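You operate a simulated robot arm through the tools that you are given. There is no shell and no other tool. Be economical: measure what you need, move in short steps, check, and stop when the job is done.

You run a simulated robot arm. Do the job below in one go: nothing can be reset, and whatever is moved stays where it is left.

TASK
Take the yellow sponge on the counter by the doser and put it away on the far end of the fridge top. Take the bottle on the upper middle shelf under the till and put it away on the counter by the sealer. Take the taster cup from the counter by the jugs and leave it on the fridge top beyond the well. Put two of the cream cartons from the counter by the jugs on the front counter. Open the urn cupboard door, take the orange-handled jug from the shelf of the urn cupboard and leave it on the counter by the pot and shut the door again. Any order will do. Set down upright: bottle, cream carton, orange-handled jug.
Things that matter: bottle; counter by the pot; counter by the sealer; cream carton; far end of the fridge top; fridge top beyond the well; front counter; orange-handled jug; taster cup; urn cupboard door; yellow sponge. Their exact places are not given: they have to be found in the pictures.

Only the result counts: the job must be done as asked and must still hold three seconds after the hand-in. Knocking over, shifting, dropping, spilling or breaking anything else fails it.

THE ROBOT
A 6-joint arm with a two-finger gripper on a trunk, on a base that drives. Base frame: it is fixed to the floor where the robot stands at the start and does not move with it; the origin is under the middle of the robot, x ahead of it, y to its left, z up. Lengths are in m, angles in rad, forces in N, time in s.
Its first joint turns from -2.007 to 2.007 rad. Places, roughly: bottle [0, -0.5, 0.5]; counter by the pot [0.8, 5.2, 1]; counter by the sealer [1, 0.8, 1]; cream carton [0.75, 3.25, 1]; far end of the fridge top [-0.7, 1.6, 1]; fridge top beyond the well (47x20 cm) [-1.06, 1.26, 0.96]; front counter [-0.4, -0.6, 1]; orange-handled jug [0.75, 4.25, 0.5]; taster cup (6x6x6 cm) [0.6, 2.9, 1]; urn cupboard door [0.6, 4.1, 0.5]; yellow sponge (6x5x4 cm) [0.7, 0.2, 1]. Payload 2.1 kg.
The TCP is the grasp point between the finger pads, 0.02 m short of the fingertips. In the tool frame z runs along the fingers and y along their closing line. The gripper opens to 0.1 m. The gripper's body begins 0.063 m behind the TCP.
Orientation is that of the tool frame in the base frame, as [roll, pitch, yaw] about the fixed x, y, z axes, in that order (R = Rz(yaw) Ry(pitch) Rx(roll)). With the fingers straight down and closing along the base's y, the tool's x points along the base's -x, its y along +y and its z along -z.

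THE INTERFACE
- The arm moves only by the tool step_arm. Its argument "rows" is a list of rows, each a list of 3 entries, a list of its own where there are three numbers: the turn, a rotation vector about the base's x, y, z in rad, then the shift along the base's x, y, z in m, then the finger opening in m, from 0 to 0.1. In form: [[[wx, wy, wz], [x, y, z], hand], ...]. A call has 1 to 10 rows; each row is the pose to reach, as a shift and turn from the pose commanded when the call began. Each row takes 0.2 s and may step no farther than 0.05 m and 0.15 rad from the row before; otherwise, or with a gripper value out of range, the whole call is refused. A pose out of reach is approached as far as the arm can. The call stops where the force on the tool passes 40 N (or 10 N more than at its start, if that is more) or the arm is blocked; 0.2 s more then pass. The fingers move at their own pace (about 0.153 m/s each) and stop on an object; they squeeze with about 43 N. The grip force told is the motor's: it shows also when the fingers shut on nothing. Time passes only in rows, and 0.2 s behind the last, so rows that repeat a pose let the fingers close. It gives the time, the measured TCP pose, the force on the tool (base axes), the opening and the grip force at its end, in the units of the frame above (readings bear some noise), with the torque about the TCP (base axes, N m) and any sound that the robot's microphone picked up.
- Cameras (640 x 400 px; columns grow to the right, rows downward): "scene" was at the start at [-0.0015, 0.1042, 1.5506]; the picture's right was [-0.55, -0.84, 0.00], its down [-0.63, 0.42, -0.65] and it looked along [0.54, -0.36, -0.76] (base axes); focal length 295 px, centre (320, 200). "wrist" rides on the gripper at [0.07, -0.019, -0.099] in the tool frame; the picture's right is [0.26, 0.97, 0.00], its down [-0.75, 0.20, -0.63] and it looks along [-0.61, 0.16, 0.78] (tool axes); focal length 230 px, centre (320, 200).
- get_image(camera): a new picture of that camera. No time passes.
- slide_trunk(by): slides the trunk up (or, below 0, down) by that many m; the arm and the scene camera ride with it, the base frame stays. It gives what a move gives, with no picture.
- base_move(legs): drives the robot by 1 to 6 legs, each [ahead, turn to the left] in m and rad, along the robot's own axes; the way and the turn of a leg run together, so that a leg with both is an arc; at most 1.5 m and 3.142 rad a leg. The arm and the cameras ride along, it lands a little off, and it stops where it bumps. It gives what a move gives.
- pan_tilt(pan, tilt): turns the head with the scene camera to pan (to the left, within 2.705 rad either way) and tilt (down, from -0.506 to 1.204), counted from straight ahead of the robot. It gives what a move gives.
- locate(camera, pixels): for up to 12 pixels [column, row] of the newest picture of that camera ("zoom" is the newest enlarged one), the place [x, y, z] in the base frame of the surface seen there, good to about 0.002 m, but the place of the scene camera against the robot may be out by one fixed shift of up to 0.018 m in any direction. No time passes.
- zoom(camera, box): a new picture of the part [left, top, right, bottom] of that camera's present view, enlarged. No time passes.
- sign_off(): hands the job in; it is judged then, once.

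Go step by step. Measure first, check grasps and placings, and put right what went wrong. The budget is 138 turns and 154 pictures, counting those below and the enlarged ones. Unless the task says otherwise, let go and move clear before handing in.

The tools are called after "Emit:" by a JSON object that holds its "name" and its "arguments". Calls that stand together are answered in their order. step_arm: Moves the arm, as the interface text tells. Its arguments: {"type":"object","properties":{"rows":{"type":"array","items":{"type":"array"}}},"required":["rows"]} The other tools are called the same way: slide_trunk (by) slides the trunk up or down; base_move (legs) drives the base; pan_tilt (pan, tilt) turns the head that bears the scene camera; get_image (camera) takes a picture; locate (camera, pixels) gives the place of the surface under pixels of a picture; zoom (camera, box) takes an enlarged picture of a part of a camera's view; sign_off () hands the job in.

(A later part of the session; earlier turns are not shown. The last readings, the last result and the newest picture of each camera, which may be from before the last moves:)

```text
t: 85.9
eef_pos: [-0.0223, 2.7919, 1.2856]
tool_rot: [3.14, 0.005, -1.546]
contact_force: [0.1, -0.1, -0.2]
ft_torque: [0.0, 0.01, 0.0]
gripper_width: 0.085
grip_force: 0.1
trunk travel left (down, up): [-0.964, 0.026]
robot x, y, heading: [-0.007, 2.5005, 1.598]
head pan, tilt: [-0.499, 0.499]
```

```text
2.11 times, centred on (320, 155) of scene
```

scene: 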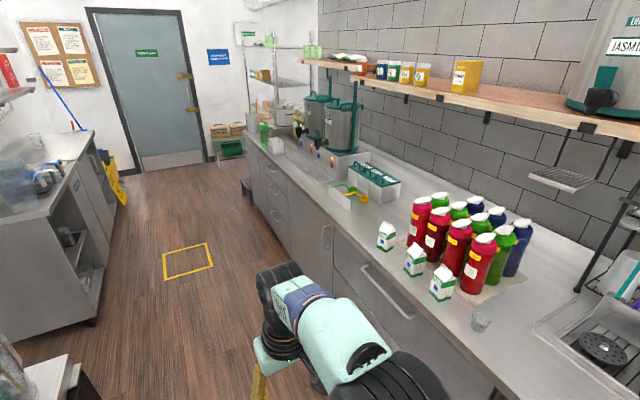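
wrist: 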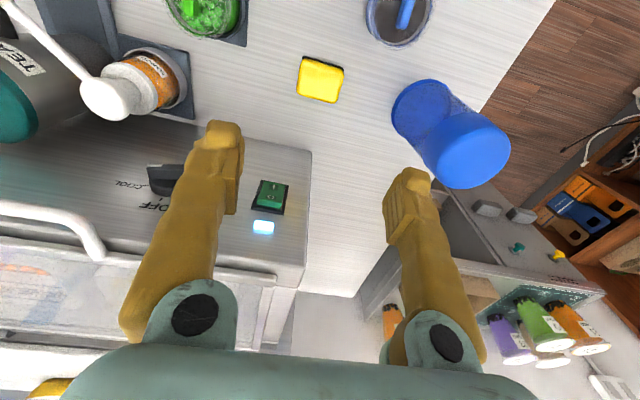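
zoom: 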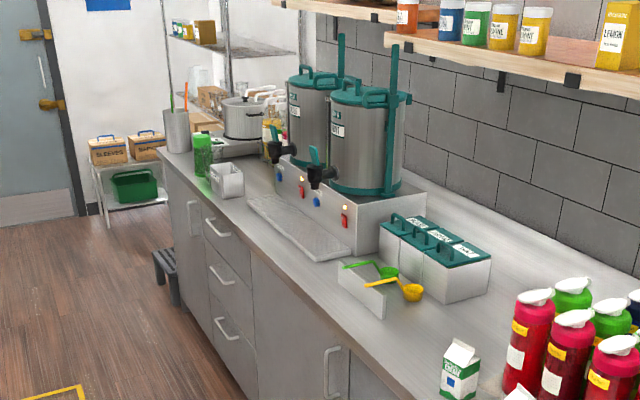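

Urns stand at y≈4.2, the pot at the far end. I drive nearer to inspect the urn cupboard door and the counter by the pot.

Emit:
{"name": "base_move", "arguments": {"legs": [[0, -0.03], [1.3, 0]]}}

Emit:
{"name": "pan_tilt", "arguments": {"pan": -1.2, "tilt": 0.8}}

Emit:
{"name": "get_image", "arguments": {"camera": "scene"}}

Emit:
{"name": "pan_tilt", "arguments": {"pan": -0.6, "tilt": 0.6}}

Emit:
{"name": "get_image", "arguments": {"camera": "scene"}}

```text
t: 92.8
eef_pos: [0.0126, 4.0859, 1.2868]
tool_rot: [-3.141, 0.002, -1.595]
contact_force: [0.9, 0.0, 0.4]
ft_torque: [0.03, 0.01, 0.01]
gripper_width: 0.0851
grip_force: 0.1
trunk travel left (down, up): [-0.964, 0.026]
robot x, y, heading: [0.0095, 3.7938, 1.543]
head pan, tilt: [-0.499, 0.499]
```

```text
t: 93.9
eef_pos: [0.0112, 4.0862, 1.2868]
tool_rot: [-3.14, 0.004, -1.594]
contact_force: [-0.7, 0.1, 0.0]
ft_torque: [-0.02, 0.03, -0.02]
gripper_width: 0.0848
grip_force: 0.0
trunk travel left (down, up): [-0.964, 0.026]
robot x, y, heading: [0.009, 3.7953, 1.547]
head pan, tilt: [-1.201, 0.799]
```

```text
122 pictures are left
```

scene: 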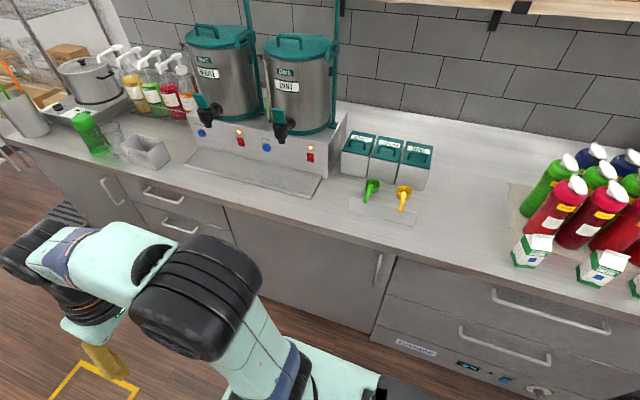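

```text
t: 94.9
eef_pos: [0.0131, 4.0856, 1.2865]
tool_rot: [3.141, 0.003, -1.595]
contact_force: [-0.1, 0.6, 0.6]
ft_torque: [-0.02, -0.01, 0.02]
gripper_width: 0.0848
grip_force: 0.1
trunk travel left (down, up): [-0.964, 0.026]
robot x, y, heading: [0.0103, 3.7938, 1.542]
head pan, tilt: [-0.6, 0.6]
```

```text
121 pictures are left
```

scene: 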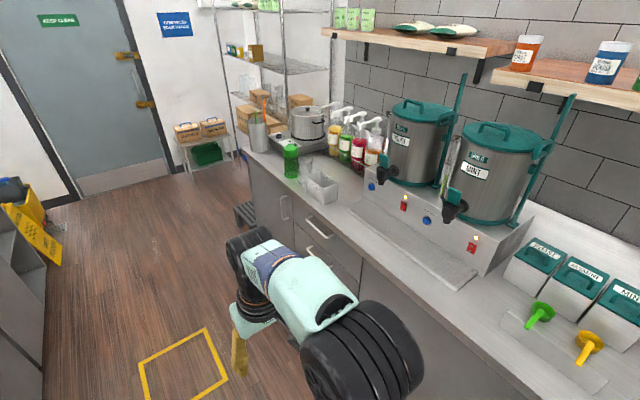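

The urn cupboard door has its handle at its right (low-y) edge, hinge on the left. Measure the pot area here and the door in the other view.

Emit:
{"name": "locate", "arguments": {"camera": "scene", "pixels": [[305, 130], [290, 165], [291, 178], [320, 185], [258, 140], [270, 165], [300, 200], [340, 215], [315, 165], [265, 155], [250, 160], [335, 205]]}}

Emit:
{"name": "zoom", "arguments": {"camera": "scene", "box": [220, 80, 400, 230]}}

Emit:
{"name": "pan_tilt", "arguments": {"pan": -1.3, "tilt": 1.0}}

Emit:
{"name": "get_image", "arguments": {"camera": "scene"}}

```text
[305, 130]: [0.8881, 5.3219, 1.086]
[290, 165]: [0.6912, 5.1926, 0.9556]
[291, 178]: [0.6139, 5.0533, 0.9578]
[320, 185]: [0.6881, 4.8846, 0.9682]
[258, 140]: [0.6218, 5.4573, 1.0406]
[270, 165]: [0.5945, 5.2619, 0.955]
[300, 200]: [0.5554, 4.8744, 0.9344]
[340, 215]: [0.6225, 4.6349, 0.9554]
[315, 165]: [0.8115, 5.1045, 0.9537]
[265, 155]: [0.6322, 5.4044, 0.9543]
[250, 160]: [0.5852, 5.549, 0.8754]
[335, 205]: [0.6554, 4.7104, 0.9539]
```

```text
2.67 times, centred on (310, 155) of scene
```

zoom: 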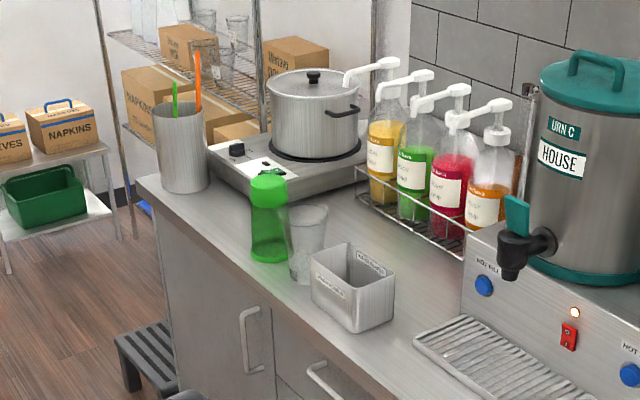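

```text
t: 96.0
eef_pos: [0.0116, 4.0867, 1.2866]
tool_rot: [-3.141, 0.002, -1.595]
contact_force: [-0.7, -0.2, 1.0]
ft_torque: [0.0, 0.0, 0.0]
gripper_width: 0.0852
grip_force: 0.0
trunk travel left (down, up): [-0.964, 0.026]
robot x, y, heading: [0.0095, 3.7951, 1.548]
head pan, tilt: [-1.3, 1.0]
```

```text
119 pictures are left
```

scene: 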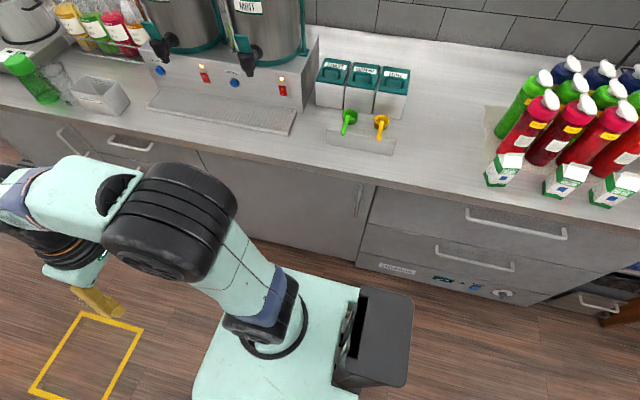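

Measure the door: handle at (360,200), edges at (375,185) and (200,155).

Emit:
{"name": "locate", "arguments": {"camera": "scene", "pixels": [[364, 183], [357, 214], [360, 200], [371, 192], [357, 262], [202, 156], [206, 172], [300, 240], [350, 230], [290, 180], [365, 250], [280, 170]]}}

Emit:
{"name": "zoom", "arguments": {"camera": "scene", "box": [280, 140, 440, 290]}}

```text
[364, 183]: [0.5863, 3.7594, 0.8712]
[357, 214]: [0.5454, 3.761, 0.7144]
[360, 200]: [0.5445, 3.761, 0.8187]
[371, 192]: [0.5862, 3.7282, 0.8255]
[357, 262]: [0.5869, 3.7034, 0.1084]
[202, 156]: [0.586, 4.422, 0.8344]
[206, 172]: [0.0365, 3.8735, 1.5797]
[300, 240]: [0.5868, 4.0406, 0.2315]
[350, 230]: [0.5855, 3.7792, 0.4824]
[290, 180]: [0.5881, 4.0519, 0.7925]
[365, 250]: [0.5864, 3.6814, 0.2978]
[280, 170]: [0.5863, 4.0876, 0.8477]
```

```text
2.67 times, centred on (360, 215) of scene
```

zoom: 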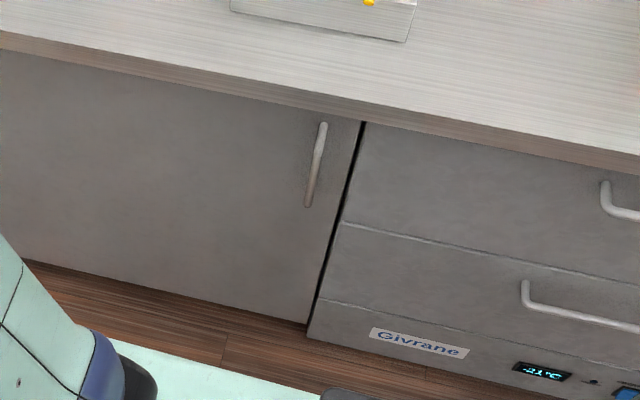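

Door spans y≈3.725–4.42 with a vertical bar handle at (0.545,3.761), z 0.71–0.87. Before planning the swing I look at the free room to the left and ahead.

Emit:
{"name": "pan_tilt", "arguments": {"pan": 0.7, "tilt": 0.8}}

Emit:
{"name": "get_image", "arguments": {"camera": "scene"}}

Emit:
{"name": "locate", "arguments": {"camera": "scene", "pixels": [[100, 350], [150, 330], [200, 300], [250, 250], [300, 200], [350, 150], [400, 120], [450, 100], [100, 200], [200, 150], [300, 100], [500, 200]]}}

```text
t: 97.9
eef_pos: [0.0118, 4.0862, 1.2862]
tool_rot: [3.141, 0.004, -1.595]
contact_force: [0.2, 0.8, 0.5]
ft_torque: [0.01, 0.0, 0.0]
gripper_width: 0.085
grip_force: 0.1
trunk travel left (down, up): [-0.964, 0.026]
robot x, y, heading: [0.0116, 3.797, 1.547]
head pan, tilt: [0.7, 0.799]
```

```text
117 pictures are left
```

scene: 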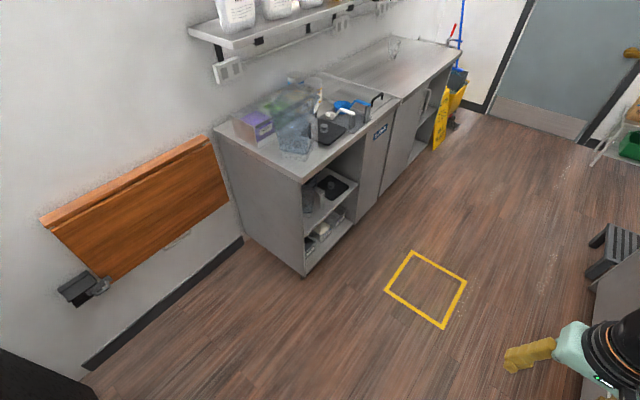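

```text
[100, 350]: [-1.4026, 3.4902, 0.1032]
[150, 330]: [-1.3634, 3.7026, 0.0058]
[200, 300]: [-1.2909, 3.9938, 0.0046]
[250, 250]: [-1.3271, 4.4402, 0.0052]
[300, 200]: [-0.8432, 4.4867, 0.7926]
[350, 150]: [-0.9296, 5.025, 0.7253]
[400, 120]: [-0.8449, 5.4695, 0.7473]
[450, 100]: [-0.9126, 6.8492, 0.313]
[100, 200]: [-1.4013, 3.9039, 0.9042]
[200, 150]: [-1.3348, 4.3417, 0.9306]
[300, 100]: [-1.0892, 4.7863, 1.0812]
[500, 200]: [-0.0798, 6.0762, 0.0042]
```

There's ample room (left bound x≈-0.84). Plan: grip the handle with a horizontal tool, then reverse the base on an arc centred at the hinge (0.59,4.42). I first take up the stance near (0.12,3.62), heading −0.53.

Emit:
{"name": "base_move", "arguments": {"legs": [[-0.1, 0], [0, -2.075], [0.14, 0]]}}

Emit:
{"name": "slide_trunk", "arguments": {"by": -0.2}}

```text
t: 104.9
eef_pos: [0.3686, 3.49, 1.2904]
tool_rot: [-3.141, 0.016, 2.606]
contact_force: [0.7, 0.5, -0.6]
ft_torque: [0.0, 0.02, 0.02]
gripper_width: 0.085
grip_force: 0.1
trunk travel left (down, up): [-0.964, 0.026]
robot x, y, heading: [0.1308, 3.6262, -0.539]
head pan, tilt: [0.7, 0.799]
```

```text
t: 107.1
eef_pos: [0.3794, 3.4828, 1.0869]
tool_rot: [-3.141, 0.005, 2.605]
contact_force: [0.4, 0.2, 0.4]
ft_torque: [0.0, -0.03, 0.02]
gripper_width: 0.0851
grip_force: 0.1
trunk travel left (down, up): [-0.764, 0.226]
robot x, y, heading: [0.1304, 3.6254, -0.535]
head pan, tilt: [0.7, 0.799]
```

Stance good (0.1305,3.6255,−0.535). Now I swing the arm left to bearing 0.32, then pitch the tool horizontal.

Emit:
{"name": "step_arm", "arguments": {"rows": [[[0, 0, 0.14], [0.0175, 0.0363, 0], 0.085], [[0, 0, 0.28], [0.0299, 0.0747, 0], 0.085], [[0, 0, 0.42], [0.0367, 0.1144, 0], 0.085], [[0, 0, 0.56], [0.038, 0.1546, 0], 0.085], [[0, 0, 0.7], [0.0336, 0.1947, 0], 0.085], [[0, 0, 0.84], [0.0236, 0.2337, 0], 0.085]]}}

Emit:
{"name": "step_arm", "arguments": {"rows": [[[0.047, -0.1424, 0], [0.008, 0.0025, 0], 0.085], [[0.094, -0.2849, 0], [0.016, 0.005, 0], 0.085], [[0.141, -0.4273, 0], [0.024, 0.0075, 0], 0.085], [[0.188, -0.5698, 0], [0.032, 0.01, 0], 0.085], [[0.235, -0.7122, 0], [0.04, 0.0125, 0], 0.085], [[0.282, -0.8546, 0], [0.048, 0.015, 0], 0.085], [[0.329, -0.9971, 0], [0.056, 0.018, 0], 0.085], [[0.376, -1.1395, 0], [0.064, 0.02, 0], 0.085], [[0.423, -1.282, 0], [0.072, 0.0225, 0], 0.085], [[0.47, -1.4244, 0], [0.08, 0.025, 0], 0.085]]}}

```text
t: 108.5
eef_pos: [0.4022, 3.718, 1.0873]
tool_rot: [-3.139, 0.005, -2.836]
contact_force: [-1.0, 0.7, -0.3]
ft_torque: [-0.02, 0.02, 0.02]
gripper_width: 0.0848
grip_force: 0.1
trunk travel left (down, up): [-0.764, 0.226]
robot x, y, heading: [0.1289, 3.6232, -0.535]
head pan, tilt: [0.7, 0.799]
```

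```text
t: 110.7
eef_pos: [0.5104, 3.7902, 1.1266]
tool_rot: [3.121, 1.499, -2.852]
contact_force: [-0.1, -0.2, 0.6]
ft_torque: [0.01, 0.02, 0.0]
gripper_width: 0.0849
grip_force: 0.0
out of reach, approached as far as the arm can: row 6, 7, 8, 9, 10
trunk travel left (down, up): [-0.764, 0.226]
robot x, y, heading: [0.1289, 3.6255, -0.537]
head pan, tilt: [0.7, 0.799]
```

The tool is now horizontal at reach 0.415. I shift it level with the bar in y, then lower the trunk to handle height and look with the wrist camera.

Emit:
{"name": "step_arm", "arguments": {"rows": [[[0, 0, 0], [0.002, -0.035, 0], 0.1], [[0, 0, 0], [0.002, -0.035, 0], 0.1]]}}

Emit:
{"name": "slide_trunk", "arguments": {"by": -0.335}}

Emit:
{"name": "get_image", "arguments": {"camera": "wrist"}}

```text
t: 111.3
eef_pos: [0.5237, 3.7777, 1.1428]
tool_rot: [3.004, 1.501, -2.963]
contact_force: [0.1, 0.2, 0.3]
ft_torque: [0.01, 0.01, 0.03]
gripper_width: 0.1002
grip_force: 0.1
out of reach, approached as far as the arm can: row 1, 2
trunk travel left (down, up): [-0.764, 0.226]
robot x, y, heading: [0.1206, 3.6242, -0.536]
head pan, tilt: [0.7, 0.799]
```

```text
t: 114.6
eef_pos: [0.5226, 3.7762, 0.8057]
tool_rot: [2.996, 1.501, -2.972]
contact_force: [0.6, -0.3, 0.0]
ft_torque: [-0.01, 0.01, -0.02]
gripper_width: 0.1001
grip_force: 0.0
trunk travel left (down, up): [-0.429, 0.561]
robot x, y, heading: [0.1315, 3.6219, -0.531]
head pan, tilt: [0.7, 0.799]
```

```text
116 pictures are left
```

wrist: 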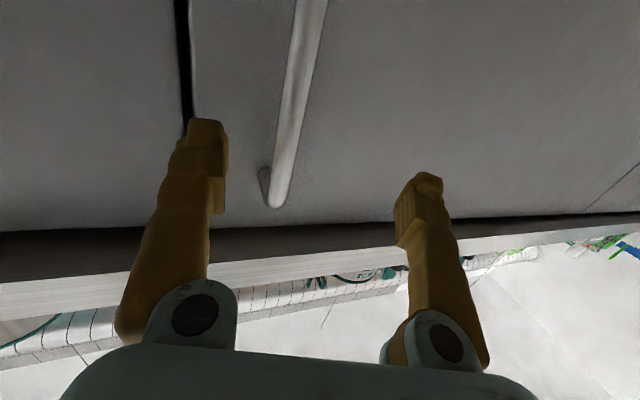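

The bar (290,130) lies between the fingers. I locate it with the wrist camera.

Emit:
{"name": "locate", "arguments": {"camera": "wrist", "pixels": [[278, 195], [285, 160], [293, 100], [303, 40], [310, 5], [240, 100], [190, 60], [320, 215], [350, 100]]}}

```text
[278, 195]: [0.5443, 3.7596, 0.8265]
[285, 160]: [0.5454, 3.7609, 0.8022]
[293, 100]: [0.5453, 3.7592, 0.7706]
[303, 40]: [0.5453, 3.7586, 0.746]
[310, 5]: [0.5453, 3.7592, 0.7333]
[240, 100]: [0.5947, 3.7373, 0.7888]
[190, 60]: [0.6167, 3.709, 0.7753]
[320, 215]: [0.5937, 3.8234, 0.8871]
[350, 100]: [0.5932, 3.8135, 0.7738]
```

Bar at x≈0.55, y=3.760, z 0.72–0.83. Advance TCP to it and close.

Emit:
{"name": "step_arm", "arguments": {"rows": [[[0, 0, 0], [0.005, -0.012, -0.012], 0.1], [[0, 0, 0], [0.015, -0.014, -0.025], 0.1], [[0, 0, 0], [0.026, -0.014, -0.025], 0.1]]}}

Emit:
{"name": "get_image", "arguments": {"camera": "wrist"}}

```text
t: 115.4
eef_pos: [0.5423, 3.7812, 0.8001]
tool_rot: [3.092, 1.501, -2.879]
contact_force: [0.0, 0.2, -0.1]
ft_torque: [-0.01, 0.01, 0.0]
gripper_width: 0.0998
grip_force: 0.1
out of reach, approached as far as the arm can: row 1, 2, 3
trunk travel left (down, up): [-0.429, 0.561]
robot x, y, heading: [0.1255, 3.6241, -0.539]
head pan, tilt: [0.7, 0.799]
```

```text
115 pictures are left
```

wrist: 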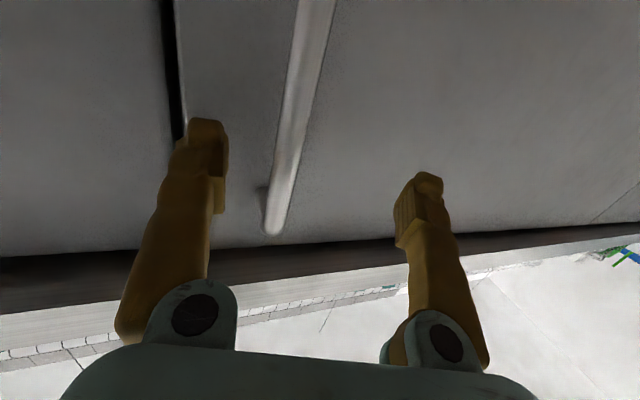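

The arm seems limited when the tool is low relative to the trunk. I lower the trunk 0.09 and raise the arm relative to it.

Emit:
{"name": "slide_trunk", "arguments": {"by": -0.09}}

Emit:
{"name": "step_arm", "arguments": {"rows": [[[0, 0, 0], [0.0, -0.01, 0.03], 0.1], [[0, 0, 0], [0.005, -0.017, 0.065], 0.1], [[0, 0, 0], [0.008, -0.018, 0.065], 0.1]]}}

Emit:
{"name": "get_image", "arguments": {"camera": "wrist"}}

```text
t: 116.6
eef_pos: [0.5412, 3.781, 0.7106]
tool_rot: [3.092, 1.5, -2.882]
contact_force: [-0.1, 0.0, -0.8]
ft_torque: [0.01, -0.01, 0.01]
gripper_width: 0.1002
grip_force: 0.1
trunk travel left (down, up): [-0.339, 0.651]
robot x, y, heading: [0.1288, 3.6229, -0.539]
head pan, tilt: [0.7, 0.799]
```

```text
t: 117.4
eef_pos: [0.5497, 3.7629, 0.7764]
tool_rot: [3.097, 1.498, -2.876]
contact_force: [0.4, 0.3, -0.4]
ft_torque: [0.03, 0.0, -0.01]
gripper_width: 0.0999
grip_force: 0.0
trunk travel left (down, up): [-0.339, 0.651]
robot x, y, heading: [0.1279, 3.6232, -0.536]
head pan, tilt: [0.7, 0.799]
```

```text
114 pictures are left
```

wrist: 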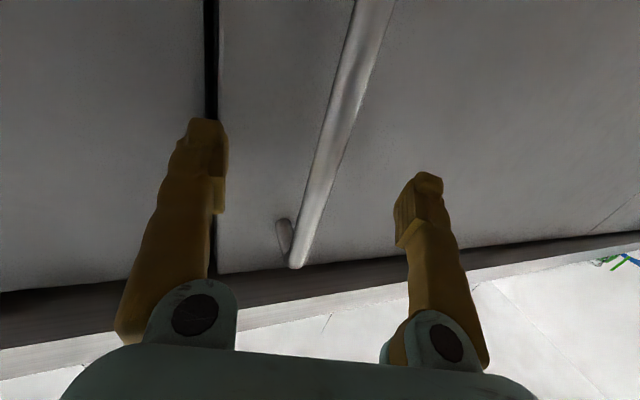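

Well centred. Close on the bar and start the hinge-centred reverse arc with a small swing.

Emit:
{"name": "step_arm", "arguments": {"rows": [[[0, 0, 0], [0, 0, 0], 0.0], [[0, 0, 0], [0, 0, 0], 0.0], [[0, 0, 0], [0, 0, 0], 0.0]]}}

Emit:
{"name": "base_move", "arguments": {"legs": [[-0.185, -0.2]]}}

Emit:
{"name": "pan_tilt", "arguments": {"pan": 0.9, "tilt": 0.9}}

Emit:
{"name": "get_image", "arguments": {"camera": "scene"}}

```text
t: 118.2
eef_pos: [0.5493, 3.7625, 0.7736]
tool_rot: [3.09, 1.499, -2.884]
contact_force: [-0.6, -0.8, 0.5]
ft_torque: [-0.12, 0.01, -0.01]
gripper_width: 0.006
grip_force: 34.8
trunk travel left (down, up): [-0.339, 0.651]
robot x, y, heading: [0.1309, 3.626, -0.534]
head pan, tilt: [0.7, 0.799]
```

```text
t: 119.8
eef_pos: [0.4218, 3.7836, 0.7741]
tool_rot: [3.039, 1.497, -3.13]
contact_force: [-3.3, -14.3, -2.8]
ft_torque: [-0.07, -0.03, -0.02]
gripper_width: 0.0059
grip_force: 34.1
trunk travel left (down, up): [-0.339, 0.651]
robot x, y, heading: [-0.0201, 3.7355, -0.735]
head pan, tilt: [0.7, 0.799]
```

```text
t: 120.5
eef_pos: [0.4208, 3.783, 0.7761]
tool_rot: [3.041, 1.498, -3.126]
contact_force: [-4.6, -11.9, -0.6]
ft_torque: [-0.27, -0.02, -0.04]
gripper_width: 0.0059
grip_force: 34.0
trunk travel left (down, up): [-0.339, 0.651]
robot x, y, heading: [-0.022, 3.7335, -0.735]
head pan, tilt: [0.901, 0.901]
```

```text
113 pictures are left
```

scene: 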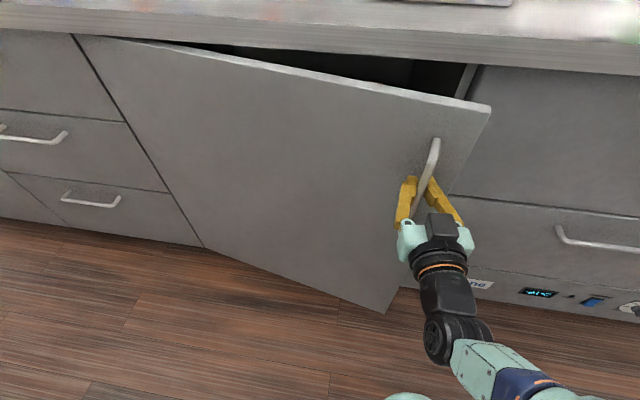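

Door opens nicely (0.2 rad). Continue the arc.

Emit:
{"name": "base_move", "arguments": {"legs": [[-0.322, -0.35], [-0.322, -0.35]]}}

Emit:
{"name": "get_image", "arguments": {"camera": "scene"}}

```text
t: 124.4
eef_pos: [0.0581, 4.0441, 0.7747]
tool_rot: [3.085, 1.498, 2.494]
contact_force: [-0.1, -0.4, 0.7]
ft_torque: [-0.02, -0.01, 0.01]
gripper_width: 0.0
grip_force: 29.6
trunk travel left (down, up): [-0.339, 0.651]
robot x, y, heading: [-0.312, 4.293, -1.437]
head pan, tilt: [0.901, 0.901]
```

```text
112 pictures are left
```

scene: 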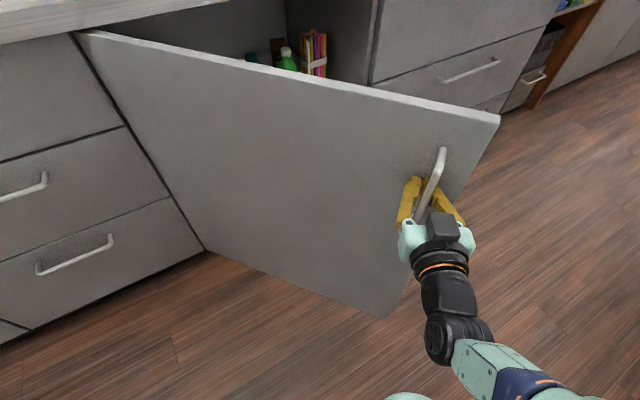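

The grip shows 0.0 — it slipped off the bar at the end, with the door at ~45–50°. I locate the bar and door edge.

Emit:
{"name": "locate", "arguments": {"camera": "scene", "pixels": [[441, 155], [432, 180], [420, 210], [480, 115], [490, 140], [100, 40], [300, 75], [403, 200], [460, 215], [385, 300]]}}

Emit:
{"name": "get_image", "arguments": {"camera": "wrist"}}

```text
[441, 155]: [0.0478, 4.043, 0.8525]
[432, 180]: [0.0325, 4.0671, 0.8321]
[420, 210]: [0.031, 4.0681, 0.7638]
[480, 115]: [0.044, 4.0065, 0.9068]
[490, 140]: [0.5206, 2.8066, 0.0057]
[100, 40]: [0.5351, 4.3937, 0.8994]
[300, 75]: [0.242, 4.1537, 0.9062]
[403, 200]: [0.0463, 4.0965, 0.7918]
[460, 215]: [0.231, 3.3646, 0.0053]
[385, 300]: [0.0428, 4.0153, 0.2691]
```

```text
111 pictures are left
```

wrist: 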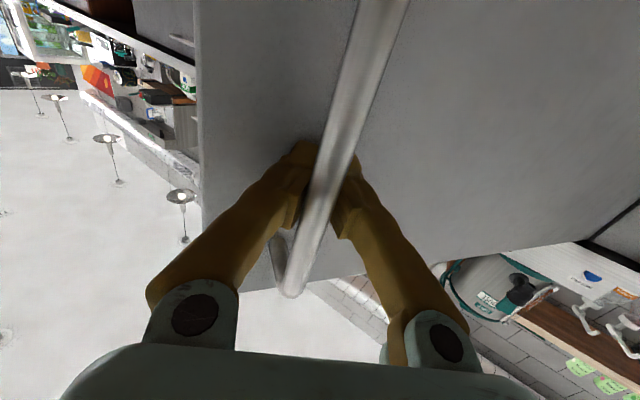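

The bar is captive between the closed fingers, door at ~0.93 rad. I continue the arc to about 1.6 rad.

Emit:
{"name": "base_move", "arguments": {"legs": [[-0.322, -0.35]]}}

Emit:
{"name": "get_image", "arguments": {"camera": "scene"}}

```text
t: 126.5
eef_pos: [-0.0371, 4.2583, 0.7752]
tool_rot: [3.079, 1.501, 2.133]
contact_force: [-2.7, -0.3, 1.5]
ft_torque: [-0.12, -0.05, 0.23]
gripper_width: 0.0
grip_force: 30.0
trunk travel left (down, up): [-0.339, 0.651]
robot x, y, heading: [-0.2962, 4.6142, -1.793]
head pan, tilt: [0.901, 0.901]
```

```text
110 pictures are left
```

scene: 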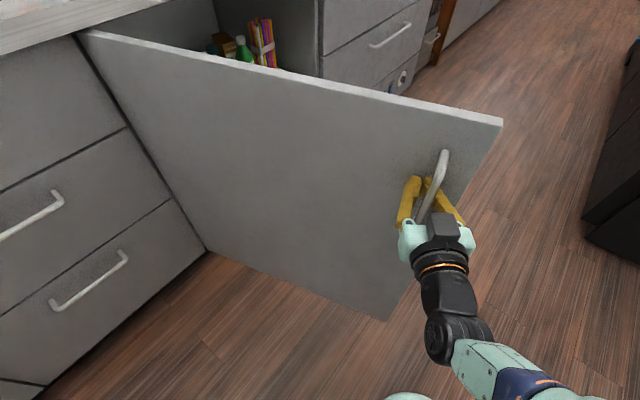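

Still following. Another 0.35 rad, then a little more.

Emit:
{"name": "base_move", "arguments": {"legs": [[-0.322, -0.35], [-0.2, -0.22]]}}

Emit:
{"name": "get_image", "arguments": {"camera": "scene"}}

```text
t: 128.6
eef_pos: [-0.06, 4.4675, 0.7771]
tool_rot: [3.005, 1.502, 1.717]
contact_force: [-8.0, -2.5, 0.8]
ft_torque: [0.05, 0.08, 0.19]
gripper_width: 0.0
grip_force: 29.6
trunk travel left (down, up): [-0.339, 0.651]
robot x, y, heading: [-0.1868, 4.8939, -2.13]
head pan, tilt: [0.901, 0.901]
stopped in leg 1: the force on the tool passed its limit at 48 N (the readings are from after the stop); the commanded pose is now the measured one
```

```text
109 pictures are left
```

scene: 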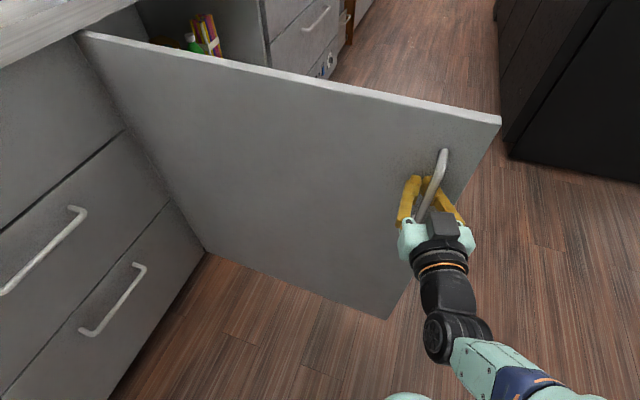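

Door is about fully open (stop felt). I release and retract the arm from the bar.

Emit:
{"name": "step_arm", "arguments": {"rows": [[[0, 0, 0], [0, 0, 0], 0.1], [[0, 0, 0], [0, 0, 0], 0.1], [[0, 0, 0], [-0.008, 0.028, 0], 0.1], [[0, 0, 0], [-0.017, 0.057, 0], 0.1], [[0, 0, 0], [-0.025, 0.086, 0], 0.1], [[0, 0, 0], [-0.025, 0.086, 0], 0.1]]}}

Emit:
{"name": "get_image", "arguments": {"camera": "wrist"}}

Emit:
{"name": "get_image", "arguments": {"camera": "scene"}}

```text
t: 130.0
eef_pos: [-0.0583, 4.5295, 0.7987]
tool_rot: [3.049, 1.501, 1.76]
contact_force: [0.1, -0.3, -0.3]
ft_torque: [0.03, 0.05, 0.0]
gripper_width: 0.1
grip_force: 0.1
out of reach, approached as far as the arm can: row 4, 5, 6
trunk travel left (down, up): [-0.339, 0.651]
robot x, y, heading: [-0.1853, 4.8965, -2.125]
head pan, tilt: [0.901, 0.901]
```

```text
108 pictures are left
```

wrist: 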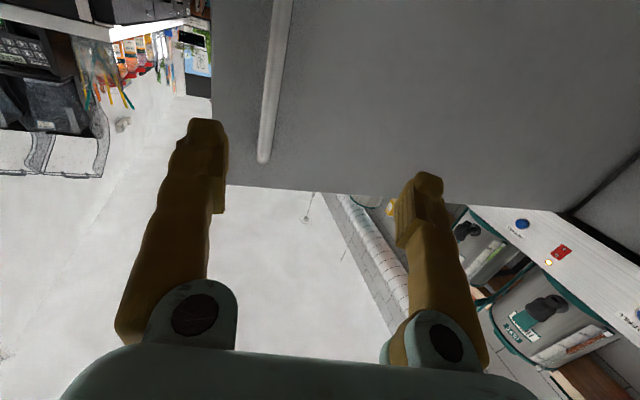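

```text
107 pictures are left
```

scene: 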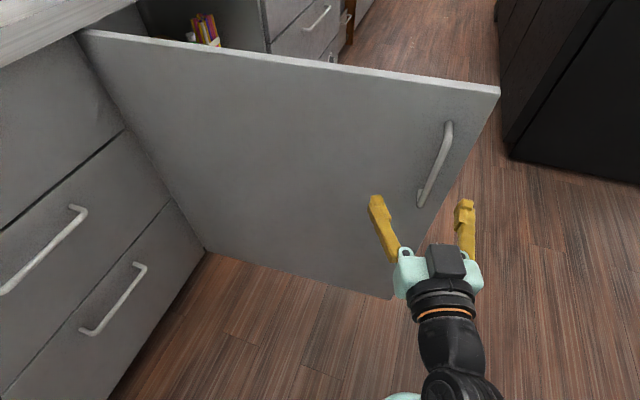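

Free of the bar. I measure the door's current position.

Emit:
{"name": "locate", "arguments": {"camera": "scene", "pixels": [[495, 92], [100, 38], [300, 63], [435, 170], [445, 130], [385, 290]]}}

Emit:
{"name": "base_move", "arguments": {"legs": [[-0.12, 0], [0, -0.6]]}}

```text
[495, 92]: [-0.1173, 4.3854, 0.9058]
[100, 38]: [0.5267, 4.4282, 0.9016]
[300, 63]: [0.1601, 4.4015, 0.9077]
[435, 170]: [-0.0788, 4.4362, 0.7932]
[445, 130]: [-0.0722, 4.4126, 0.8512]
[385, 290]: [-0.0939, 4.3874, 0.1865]
```

```text
t: 132.9
eef_pos: [-0.2235, 4.6255, 0.7997]
tool_rot: [3.044, 1.502, 1.157]
contact_force: [0.7, 0.4, 0.3]
ft_torque: [0.03, 0.0, -0.01]
gripper_width: 0.1001
grip_force: 0.2
trunk travel left (down, up): [-0.339, 0.651]
robot x, y, heading: [-0.1211, 4.995, -2.73]
head pan, tilt: [0.901, 0.901]
```

Door is open ~87°. I drive around its free edge to the inside of the cupboard.

Emit:
{"name": "base_move", "arguments": {"legs": [[0.43, 0], [0, 1.16], [1.0, 0], [0, 1.57]]}}

Emit:
{"name": "pan_tilt", "arguments": {"pan": 0.3, "tilt": 0.5}}

Emit:
{"name": "get_image", "arguments": {"camera": "scene"}}

```text
t: 147.0
eef_pos: [-0.2739, 4.1288, 0.7979]
tool_rot: [3.047, 1.502, -2.417]
contact_force: [-0.1, -0.1, -0.2]
ft_torque: [0.0, 0.0, 0.0]
gripper_width: 0.1001
grip_force: 0.1
trunk travel left (down, up): [-0.339, 0.651]
robot x, y, heading: [-0.524, 3.837, -0.019]
head pan, tilt: [0.901, 0.901]
```

```text
t: 148.0
eef_pos: [-0.2745, 4.1295, 0.7982]
tool_rot: [3.046, 1.5, -2.414]
contact_force: [0.3, -0.3, 0.4]
ft_torque: [0.0, -0.01, 0.01]
gripper_width: 0.0998
grip_force: 0.1
trunk travel left (down, up): [-0.339, 0.651]
robot x, y, heading: [-0.5224, 3.8338, -0.018]
head pan, tilt: [0.3, 0.499]
```

```text
106 pictures are left
```

scene: 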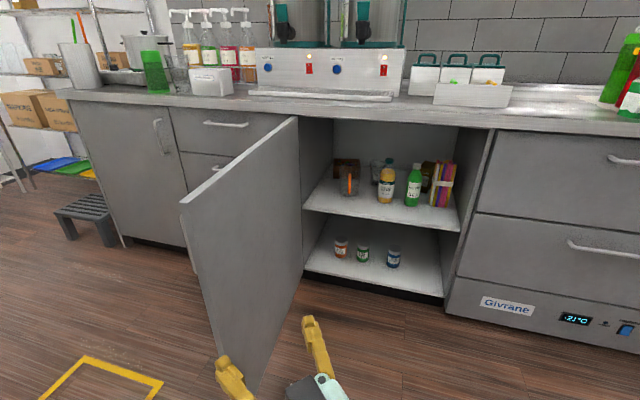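

Inside the cupboard: an orange item at (350,183) on the upper shelf. Zoom.

Emit:
{"name": "zoom", "arguments": {"camera": "scene", "box": [290, 120, 490, 245]}}

Emit:
{"name": "locate", "arguments": {"camera": "scene", "pixels": [[350, 185], [349, 172], [342, 190], [350, 200], [386, 190], [386, 175], [414, 185], [380, 215], [310, 205], [455, 230], [295, 125], [330, 180]]}}

```text
3.20 times, centred on (390, 182) of scene
```

zoom: 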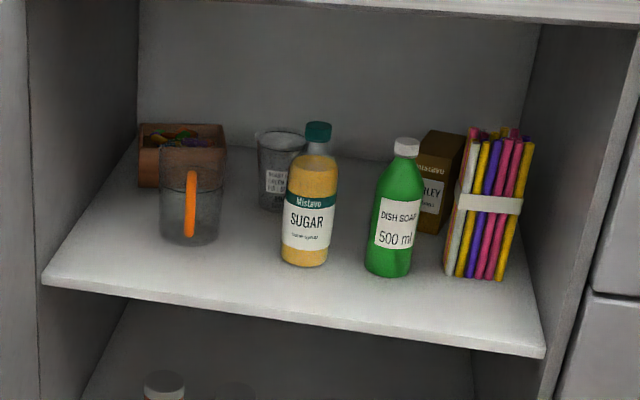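

```text
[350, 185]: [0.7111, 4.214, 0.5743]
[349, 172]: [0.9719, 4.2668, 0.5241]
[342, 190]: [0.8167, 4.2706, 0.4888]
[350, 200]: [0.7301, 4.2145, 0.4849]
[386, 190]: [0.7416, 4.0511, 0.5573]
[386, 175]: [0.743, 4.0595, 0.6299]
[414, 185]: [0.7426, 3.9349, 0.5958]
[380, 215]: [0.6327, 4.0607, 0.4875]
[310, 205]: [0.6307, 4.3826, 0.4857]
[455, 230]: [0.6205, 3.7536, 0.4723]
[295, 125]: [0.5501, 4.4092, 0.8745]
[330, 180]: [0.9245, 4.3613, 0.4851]
```

The jug is at (0.71,4.21) handle toward us, shelf z≈0.48, clear on both sides. I swing the arm to point ahead first, then approach the cupboard.

Emit:
{"name": "step_arm", "arguments": {"rows": [[[0, 0, -0.12], [0.034, -0.031, 0], 0.1], [[0, 0, -0.24], [0.063, -0.067, 0], 0.1], [[0, 0, -0.36], [0.0885, -0.106, 0], 0.1], [[0, 0, -0.48], [0.1087, -0.1475, 0], 0.1], [[0, 0, -0.6], [0.1238, -0.1913, 0], 0.1], [[0, 0, -0.72], [0.1335, -0.2366, 0], 0.1], [[0, 0, -0.84], [0.1378, -0.2827, 0], 0.1]]}}

Emit:
{"name": "base_move", "arguments": {"legs": [[0, 0.43], [0.65, 0], [0, -0.41]]}}

Emit:
{"name": "get_image", "arguments": {"camera": "wrist"}}

Emit:
{"name": "get_image", "arguments": {"camera": "scene"}}

```text
t: 149.6
eef_pos: [-0.1059, 3.8509, 0.8021]
tool_rot: [3.048, 1.501, 3.03]
contact_force: [0.1, -0.4, -0.5]
ft_torque: [0.01, -0.01, -0.04]
gripper_width: 0.0999
grip_force: 0.2
out of reach, approached as far as the arm can: row 1, 2, 3, 4, 5, 6, 7
trunk travel left (down, up): [-0.339, 0.651]
robot x, y, heading: [-0.5255, 3.831, -0.016]
head pan, tilt: [0.3, 0.499]
```

```text
t: 155.6
eef_pos: [0.4746, 4.1258, 0.8013]
tool_rot: [3.049, 1.5, 3.059]
contact_force: [0.6, -0.1, -0.2]
ft_torque: [0.0, -0.01, -0.01]
gripper_width: 0.1
grip_force: 0.1
trunk travel left (down, up): [-0.339, 0.651]
robot x, y, heading: [0.0571, 4.0946, 0.01]
head pan, tilt: [0.3, 0.499]
```

```text
104 pictures are left
```

wrist: 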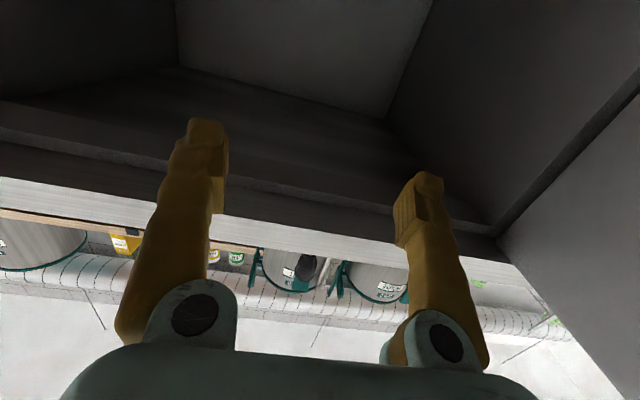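

```text
103 pictures are left
```

scene: 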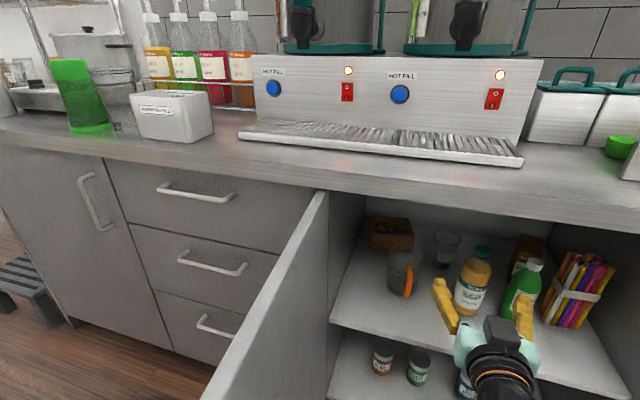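

Jug now at (400,270), handle at (407,280). Zoom and locate it.

Emit:
{"name": "zoom", "arguments": {"camera": "scene", "box": [340, 200, 480, 320]}}

Emit:
{"name": "locate", "arguments": {"camera": "scene", "pixels": [[408, 266], [407, 280], [406, 294], [395, 268], [392, 290], [420, 255], [340, 310], [480, 345], [385, 240], [472, 285], [410, 305], [375, 275]]}}

```text
3.33 times, centred on (410, 260) of scene
```

zoom: 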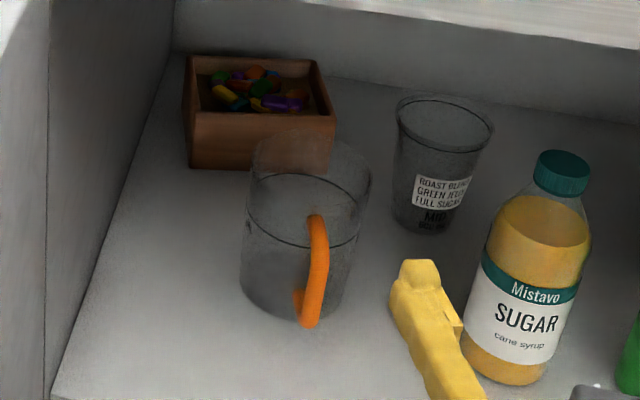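

```text
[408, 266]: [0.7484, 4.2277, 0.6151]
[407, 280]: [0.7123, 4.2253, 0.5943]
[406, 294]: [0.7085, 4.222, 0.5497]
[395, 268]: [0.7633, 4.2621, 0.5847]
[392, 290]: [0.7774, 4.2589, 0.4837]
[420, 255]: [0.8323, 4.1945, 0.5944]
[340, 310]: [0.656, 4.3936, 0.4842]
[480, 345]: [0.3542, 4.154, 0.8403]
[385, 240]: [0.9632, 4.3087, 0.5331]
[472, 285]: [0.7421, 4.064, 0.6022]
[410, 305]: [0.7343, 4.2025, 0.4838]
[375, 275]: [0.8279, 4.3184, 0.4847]
```

Handle bar ≈(0.72,4.214), z 0.545–0.605, body front x≈0.75. I lower the trunk, pitch the tool slightly down and line up with the handle.

Emit:
{"name": "slide_trunk", "arguments": {"by": -0.2}}

Emit:
{"name": "step_arm", "arguments": {"rows": [[[0, 0.12, 0], [0, 0.03, 0], 0.1], [[0, 0.24, 0], [0, 0.06, 0], 0.1], [[0, 0.36, 0], [0, 0.088, 0], 0.1], [[0, 0.36, 0], [0, 0.088, 0], 0.1]]}}

Emit:
{"name": "get_image", "arguments": {"camera": "wrist"}}

```text
t: 157.8
eef_pos: [0.4752, 4.1247, 0.6026]
tool_rot: [3.048, 1.502, 3.058]
contact_force: [0.7, 0.1, 0.8]
ft_torque: [0.0, 0.02, 0.01]
gripper_width: 0.0999
grip_force: 0.0
trunk travel left (down, up): [-0.139, 0.851]
robot x, y, heading: [0.0606, 4.094, 0.011]
head pan, tilt: [0.3, 0.499]
```

```text
t: 158.8
eef_pos: [0.4738, 4.2138, 0.6012]
tool_rot: [3.117, 1.138, 3.127]
contact_force: [-0.9, 0.2, 0.8]
ft_torque: [-0.03, 0.01, 0.02]
gripper_width: 0.0995
grip_force: 0.2
trunk travel left (down, up): [-0.139, 0.851]
robot x, y, heading: [0.0628, 4.0937, 0.012]
head pan, tilt: [0.3, 0.499]
```

```text
101 pictures are left
```

wrist: 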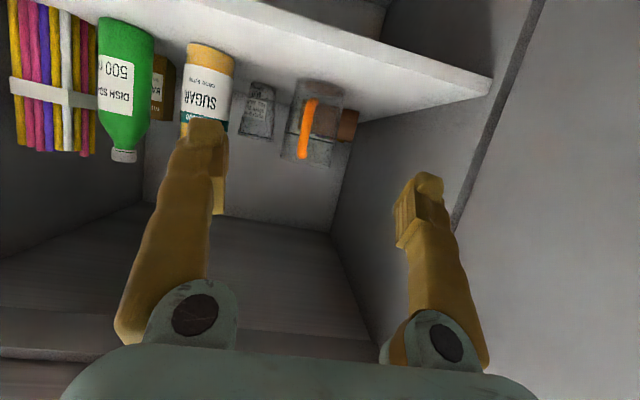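

Wrist view shows the jug at (315,125) with the orange handle at (307,128). Locate with the wrist camera.

Emit:
{"name": "zoom", "arguments": {"camera": "wrist", "box": [240, 60, 400, 180]}}

Emit:
{"name": "locate", "arguments": {"camera": "wrist", "pixels": [[309, 104], [307, 120], [305, 135], [302, 155], [292, 130], [330, 100], [340, 75], [300, 70], [327, 160], [320, 140], [297, 100], [342, 100]]}}

```text
3.33 times, centred on (320, 120) of wrist
```

zoom: 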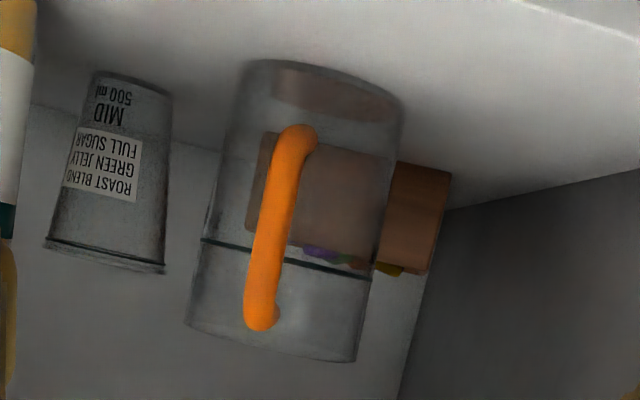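

```text
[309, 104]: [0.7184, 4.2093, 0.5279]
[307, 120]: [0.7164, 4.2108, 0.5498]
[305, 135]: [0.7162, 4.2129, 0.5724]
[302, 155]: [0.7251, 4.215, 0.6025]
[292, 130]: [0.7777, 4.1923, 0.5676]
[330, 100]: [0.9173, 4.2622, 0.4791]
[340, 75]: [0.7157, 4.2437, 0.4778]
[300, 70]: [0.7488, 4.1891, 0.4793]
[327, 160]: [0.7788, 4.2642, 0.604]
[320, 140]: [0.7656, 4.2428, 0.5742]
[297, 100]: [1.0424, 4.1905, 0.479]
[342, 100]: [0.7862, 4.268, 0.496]
```

Handle front x=0.7165, y=4.212, z 0.525–0.605. Drive in 0.2 m, then finish with the arm.

Emit:
{"name": "base_move", "arguments": {"legs": [[0.19, 0]]}}

Emit:
{"name": "get_image", "arguments": {"camera": "wrist"}}

Emit:
{"name": "locate", "arguments": {"camera": "wrist", "pixels": [[300, 120], [300, 140], [300, 160], [290, 150]]}}

```text
t: 160.4
eef_pos: [0.6636, 4.217, 0.6022]
tool_rot: [3.119, 1.142, 3.126]
contact_force: [0.0, -0.6, 0.2]
ft_torque: [-0.02, 0.0, 0.0]
gripper_width: 0.1
grip_force: 0.0
trunk travel left (down, up): [-0.139, 0.851]
robot x, y, heading: [0.2513, 4.0934, 0.007]
head pan, tilt: [0.3, 0.499]
```

```text
99 pictures are left
```

wrist: 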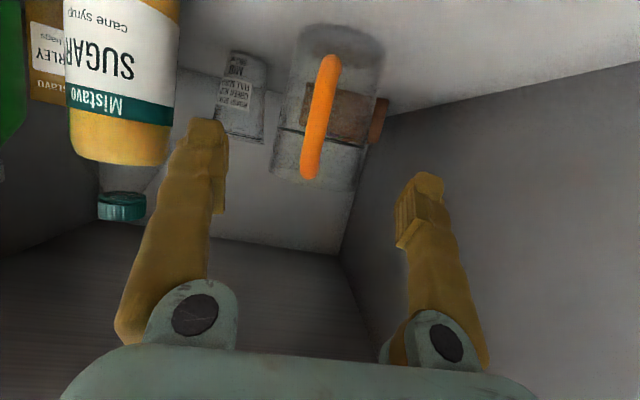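

```text
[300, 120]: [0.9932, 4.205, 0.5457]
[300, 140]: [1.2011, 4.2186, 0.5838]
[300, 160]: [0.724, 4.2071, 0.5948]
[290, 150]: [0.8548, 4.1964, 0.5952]
```

Handle sits between the fingers. Advance 0.053, down 0.03, and close.

Emit:
{"name": "step_arm", "arguments": {"rows": [[[0, 0, 0], [0.02, -0.003, -0.03], 0.1], [[0, 0, 0], [0.04, -0.005, -0.03], 0.1], [[0, 0, 0], [0.053, -0.005, -0.03], 0.1], [[0, 0, 0], [0.053, -0.005, -0.03], 0.1]]}}

Emit:
{"name": "get_image", "arguments": {"camera": "wrist"}}

```text
t: 161.4
eef_pos: [0.7182, 4.2116, 0.5713]
tool_rot: [3.119, 1.142, 3.129]
contact_force: [-0.6, 0.9, -1.0]
ft_torque: [0.0, -0.02, -0.02]
gripper_width: 0.1001
grip_force: 0.1
trunk travel left (down, up): [-0.139, 0.851]
robot x, y, heading: [0.2508, 4.0993, 0.009]
head pan, tilt: [0.3, 0.499]
```

```text
98 pictures are left
```

wrist: 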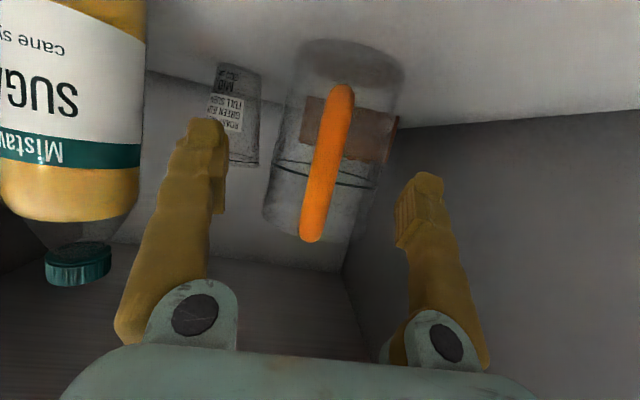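

Aligned. Close and lift 0.06.

Emit:
{"name": "step_arm", "arguments": {"rows": [[[0, 0, 0], [0, 0, 0], 0.05], [[0, 0, 0], [0, 0, 0], 0.0], [[0, 0, 0], [0, 0, 0], 0.0], [[0, 0, 0], [0, 0, 0], 0.0]]}}

Emit:
{"name": "slide_trunk", "arguments": {"by": 0.06}}

Emit:
{"name": "get_image", "arguments": {"camera": "wrist"}}

Emit:
{"name": "get_image", "arguments": {"camera": "scene"}}

```text
t: 162.4
eef_pos: [0.7174, 4.2124, 0.5705]
tool_rot: [3.119, 1.14, 3.128]
contact_force: [0.2, 1.1, 0.5]
ft_torque: [-0.04, 0.02, 0.01]
gripper_width: 0.0133
grip_force: 40.1
trunk travel left (down, up): [-0.139, 0.851]
robot x, y, heading: [0.2462, 4.0973, 0.012]
head pan, tilt: [0.3, 0.499]
```

```text
t: 163.4
eef_pos: [0.7178, 4.2125, 0.6306]
tool_rot: [3.118, 1.139, 3.127]
contact_force: [-0.2, -0.2, -1.4]
ft_torque: [0.01, 0.11, 0.02]
gripper_width: 0.0133
grip_force: 40.0
trunk travel left (down, up): [-0.199, 0.791]
robot x, y, heading: [0.2489, 4.0973, 0.01]
head pan, tilt: [0.3, 0.499]
```

```text
97 pictures are left
```

wrist: 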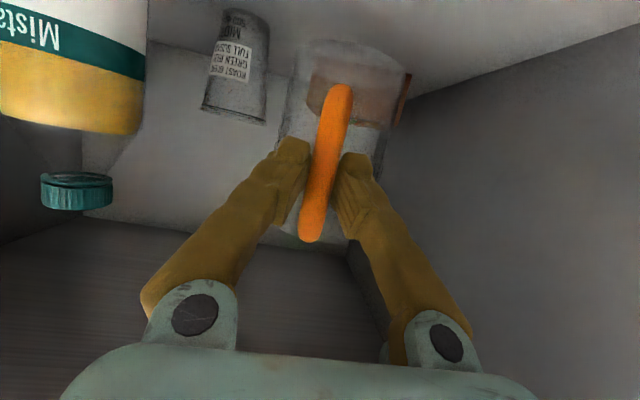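

```text
96 pictures are left
```

scene: 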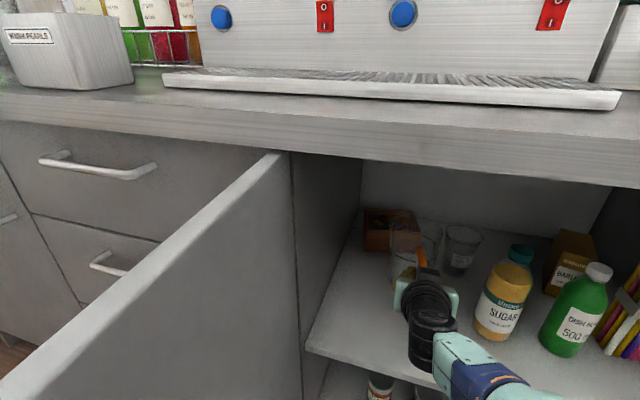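

Jug held upright (bottom ≈0.092 below TCP). Back straight out of the cupboard, then raise the trunk.

Emit:
{"name": "base_move", "arguments": {"legs": [[-0.75, 0]]}}

Emit:
{"name": "slide_trunk", "arguments": {"by": 0.4}}

Emit:
{"name": "slide_trunk", "arguments": {"by": 0.12}}

Emit:
{"name": "base_move", "arguments": {"legs": [[0, 1.57], [0.9, 0], [0, -1.4]]}}

Emit:
{"name": "pan_tilt", "arguments": {"pan": 0.0, "tilt": 0.6}}

Emit:
{"name": "get_image", "arguments": {"camera": "scene"}}

```text
t: 167.3
eef_pos: [-0.0163, 4.2055, 0.6312]
tool_rot: [3.118, 1.14, 3.136]
contact_force: [0.3, 1.1, -1.8]
ft_torque: [-0.02, 0.15, 0.01]
gripper_width: 0.0134
grip_force: 39.9
trunk travel left (down, up): [-0.199, 0.791]
robot x, y, heading: [-0.4841, 4.081, 0.019]
head pan, tilt: [0.3, 0.499]
```

```text
t: 171.2
eef_pos: [-0.0168, 4.2057, 1.0308]
tool_rot: [3.119, 1.141, 3.137]
contact_force: [-1.3, -0.3, -1.7]
ft_torque: [-0.02, 0.09, -0.01]
gripper_width: 0.013
grip_force: 39.5
trunk travel left (down, up): [-0.599, 0.391]
robot x, y, heading: [-0.4817, 4.0831, 0.018]
head pan, tilt: [0.3, 0.499]
```

```text
t: 172.7
eef_pos: [-0.0162, 4.2054, 1.1514]
tool_rot: [3.12, 1.139, 3.137]
contact_force: [-0.3, 0.1, -2.6]
ft_torque: [-0.04, 0.07, 0.0]
gripper_width: 0.0131
grip_force: 39.6
trunk travel left (down, up): [-0.719, 0.271]
robot x, y, heading: [-0.484, 4.085, 0.022]
head pan, tilt: [0.3, 0.499]
```

```text
t: 184.7
eef_pos: [-0.0802, 5.2043, 1.1507]
tool_rot: [3.119, 1.139, -2.943]
contact_force: [-0.9, -0.9, -2.3]
ft_torque: [-0.07, 0.12, 0.03]
gripper_width: 0.0132
grip_force: 39.9
trunk travel left (down, up): [-0.719, 0.271]
robot x, y, heading: [-0.5147, 4.9912, 0.221]
head pan, tilt: [0.3, 0.499]
```

```text
t: 185.5
eef_pos: [-0.0814, 5.2047, 1.1509]
tool_rot: [3.12, 1.14, -2.942]
contact_force: [-0.1, 0.8, -1.7]
ft_torque: [-0.05, 0.12, 0.01]
gripper_width: 0.0131
grip_force: 40.2
trunk travel left (down, up): [-0.719, 0.271]
robot x, y, heading: [-0.5132, 4.9966, 0.218]
head pan, tilt: [0.0, 0.6]
```

```text
95 pictures are left
```

scene: 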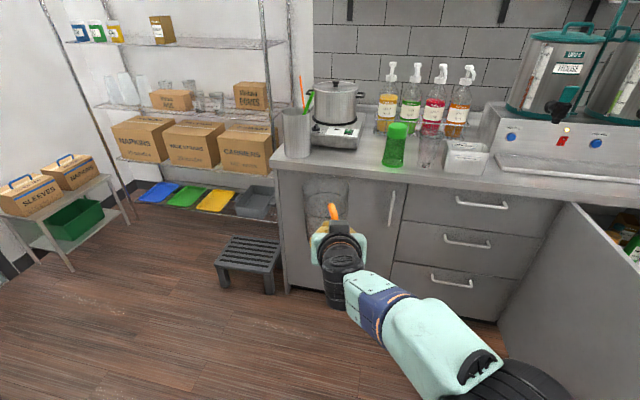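

The free patch by the pot lies near (355,160), between utensil holder, hotplate and green bottle. Measure.

Emit:
{"name": "locate", "arguments": {"camera": "scene", "pixels": [[355, 160], [370, 150], [345, 170], [385, 163], [404, 163], [310, 155], [335, 150], [380, 130], [270, 250], [285, 290], [425, 165], [365, 135]]}}

Emit:
{"name": "zoom", "arguments": {"camera": "scene", "box": [270, 60, 500, 240]}}

```text
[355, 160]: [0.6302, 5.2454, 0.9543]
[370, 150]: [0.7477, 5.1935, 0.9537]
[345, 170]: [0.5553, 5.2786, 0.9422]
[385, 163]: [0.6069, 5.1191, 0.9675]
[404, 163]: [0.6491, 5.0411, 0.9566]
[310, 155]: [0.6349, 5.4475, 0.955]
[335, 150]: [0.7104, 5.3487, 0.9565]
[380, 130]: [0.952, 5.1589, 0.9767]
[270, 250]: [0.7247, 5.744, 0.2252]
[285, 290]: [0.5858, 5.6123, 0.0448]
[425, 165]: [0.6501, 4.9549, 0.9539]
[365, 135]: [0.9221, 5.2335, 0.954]
```

```text
2.22 times, centred on (385, 150) of scene
```

zoom: 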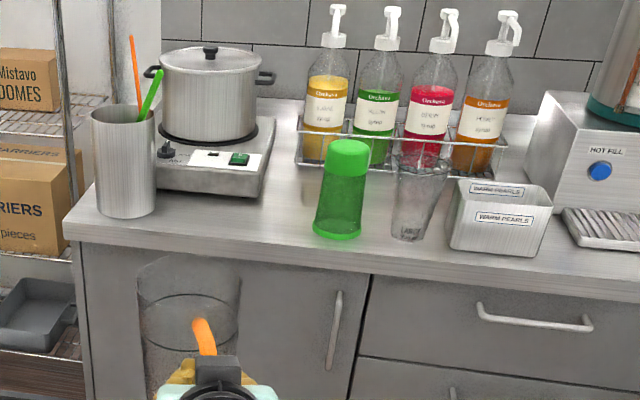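

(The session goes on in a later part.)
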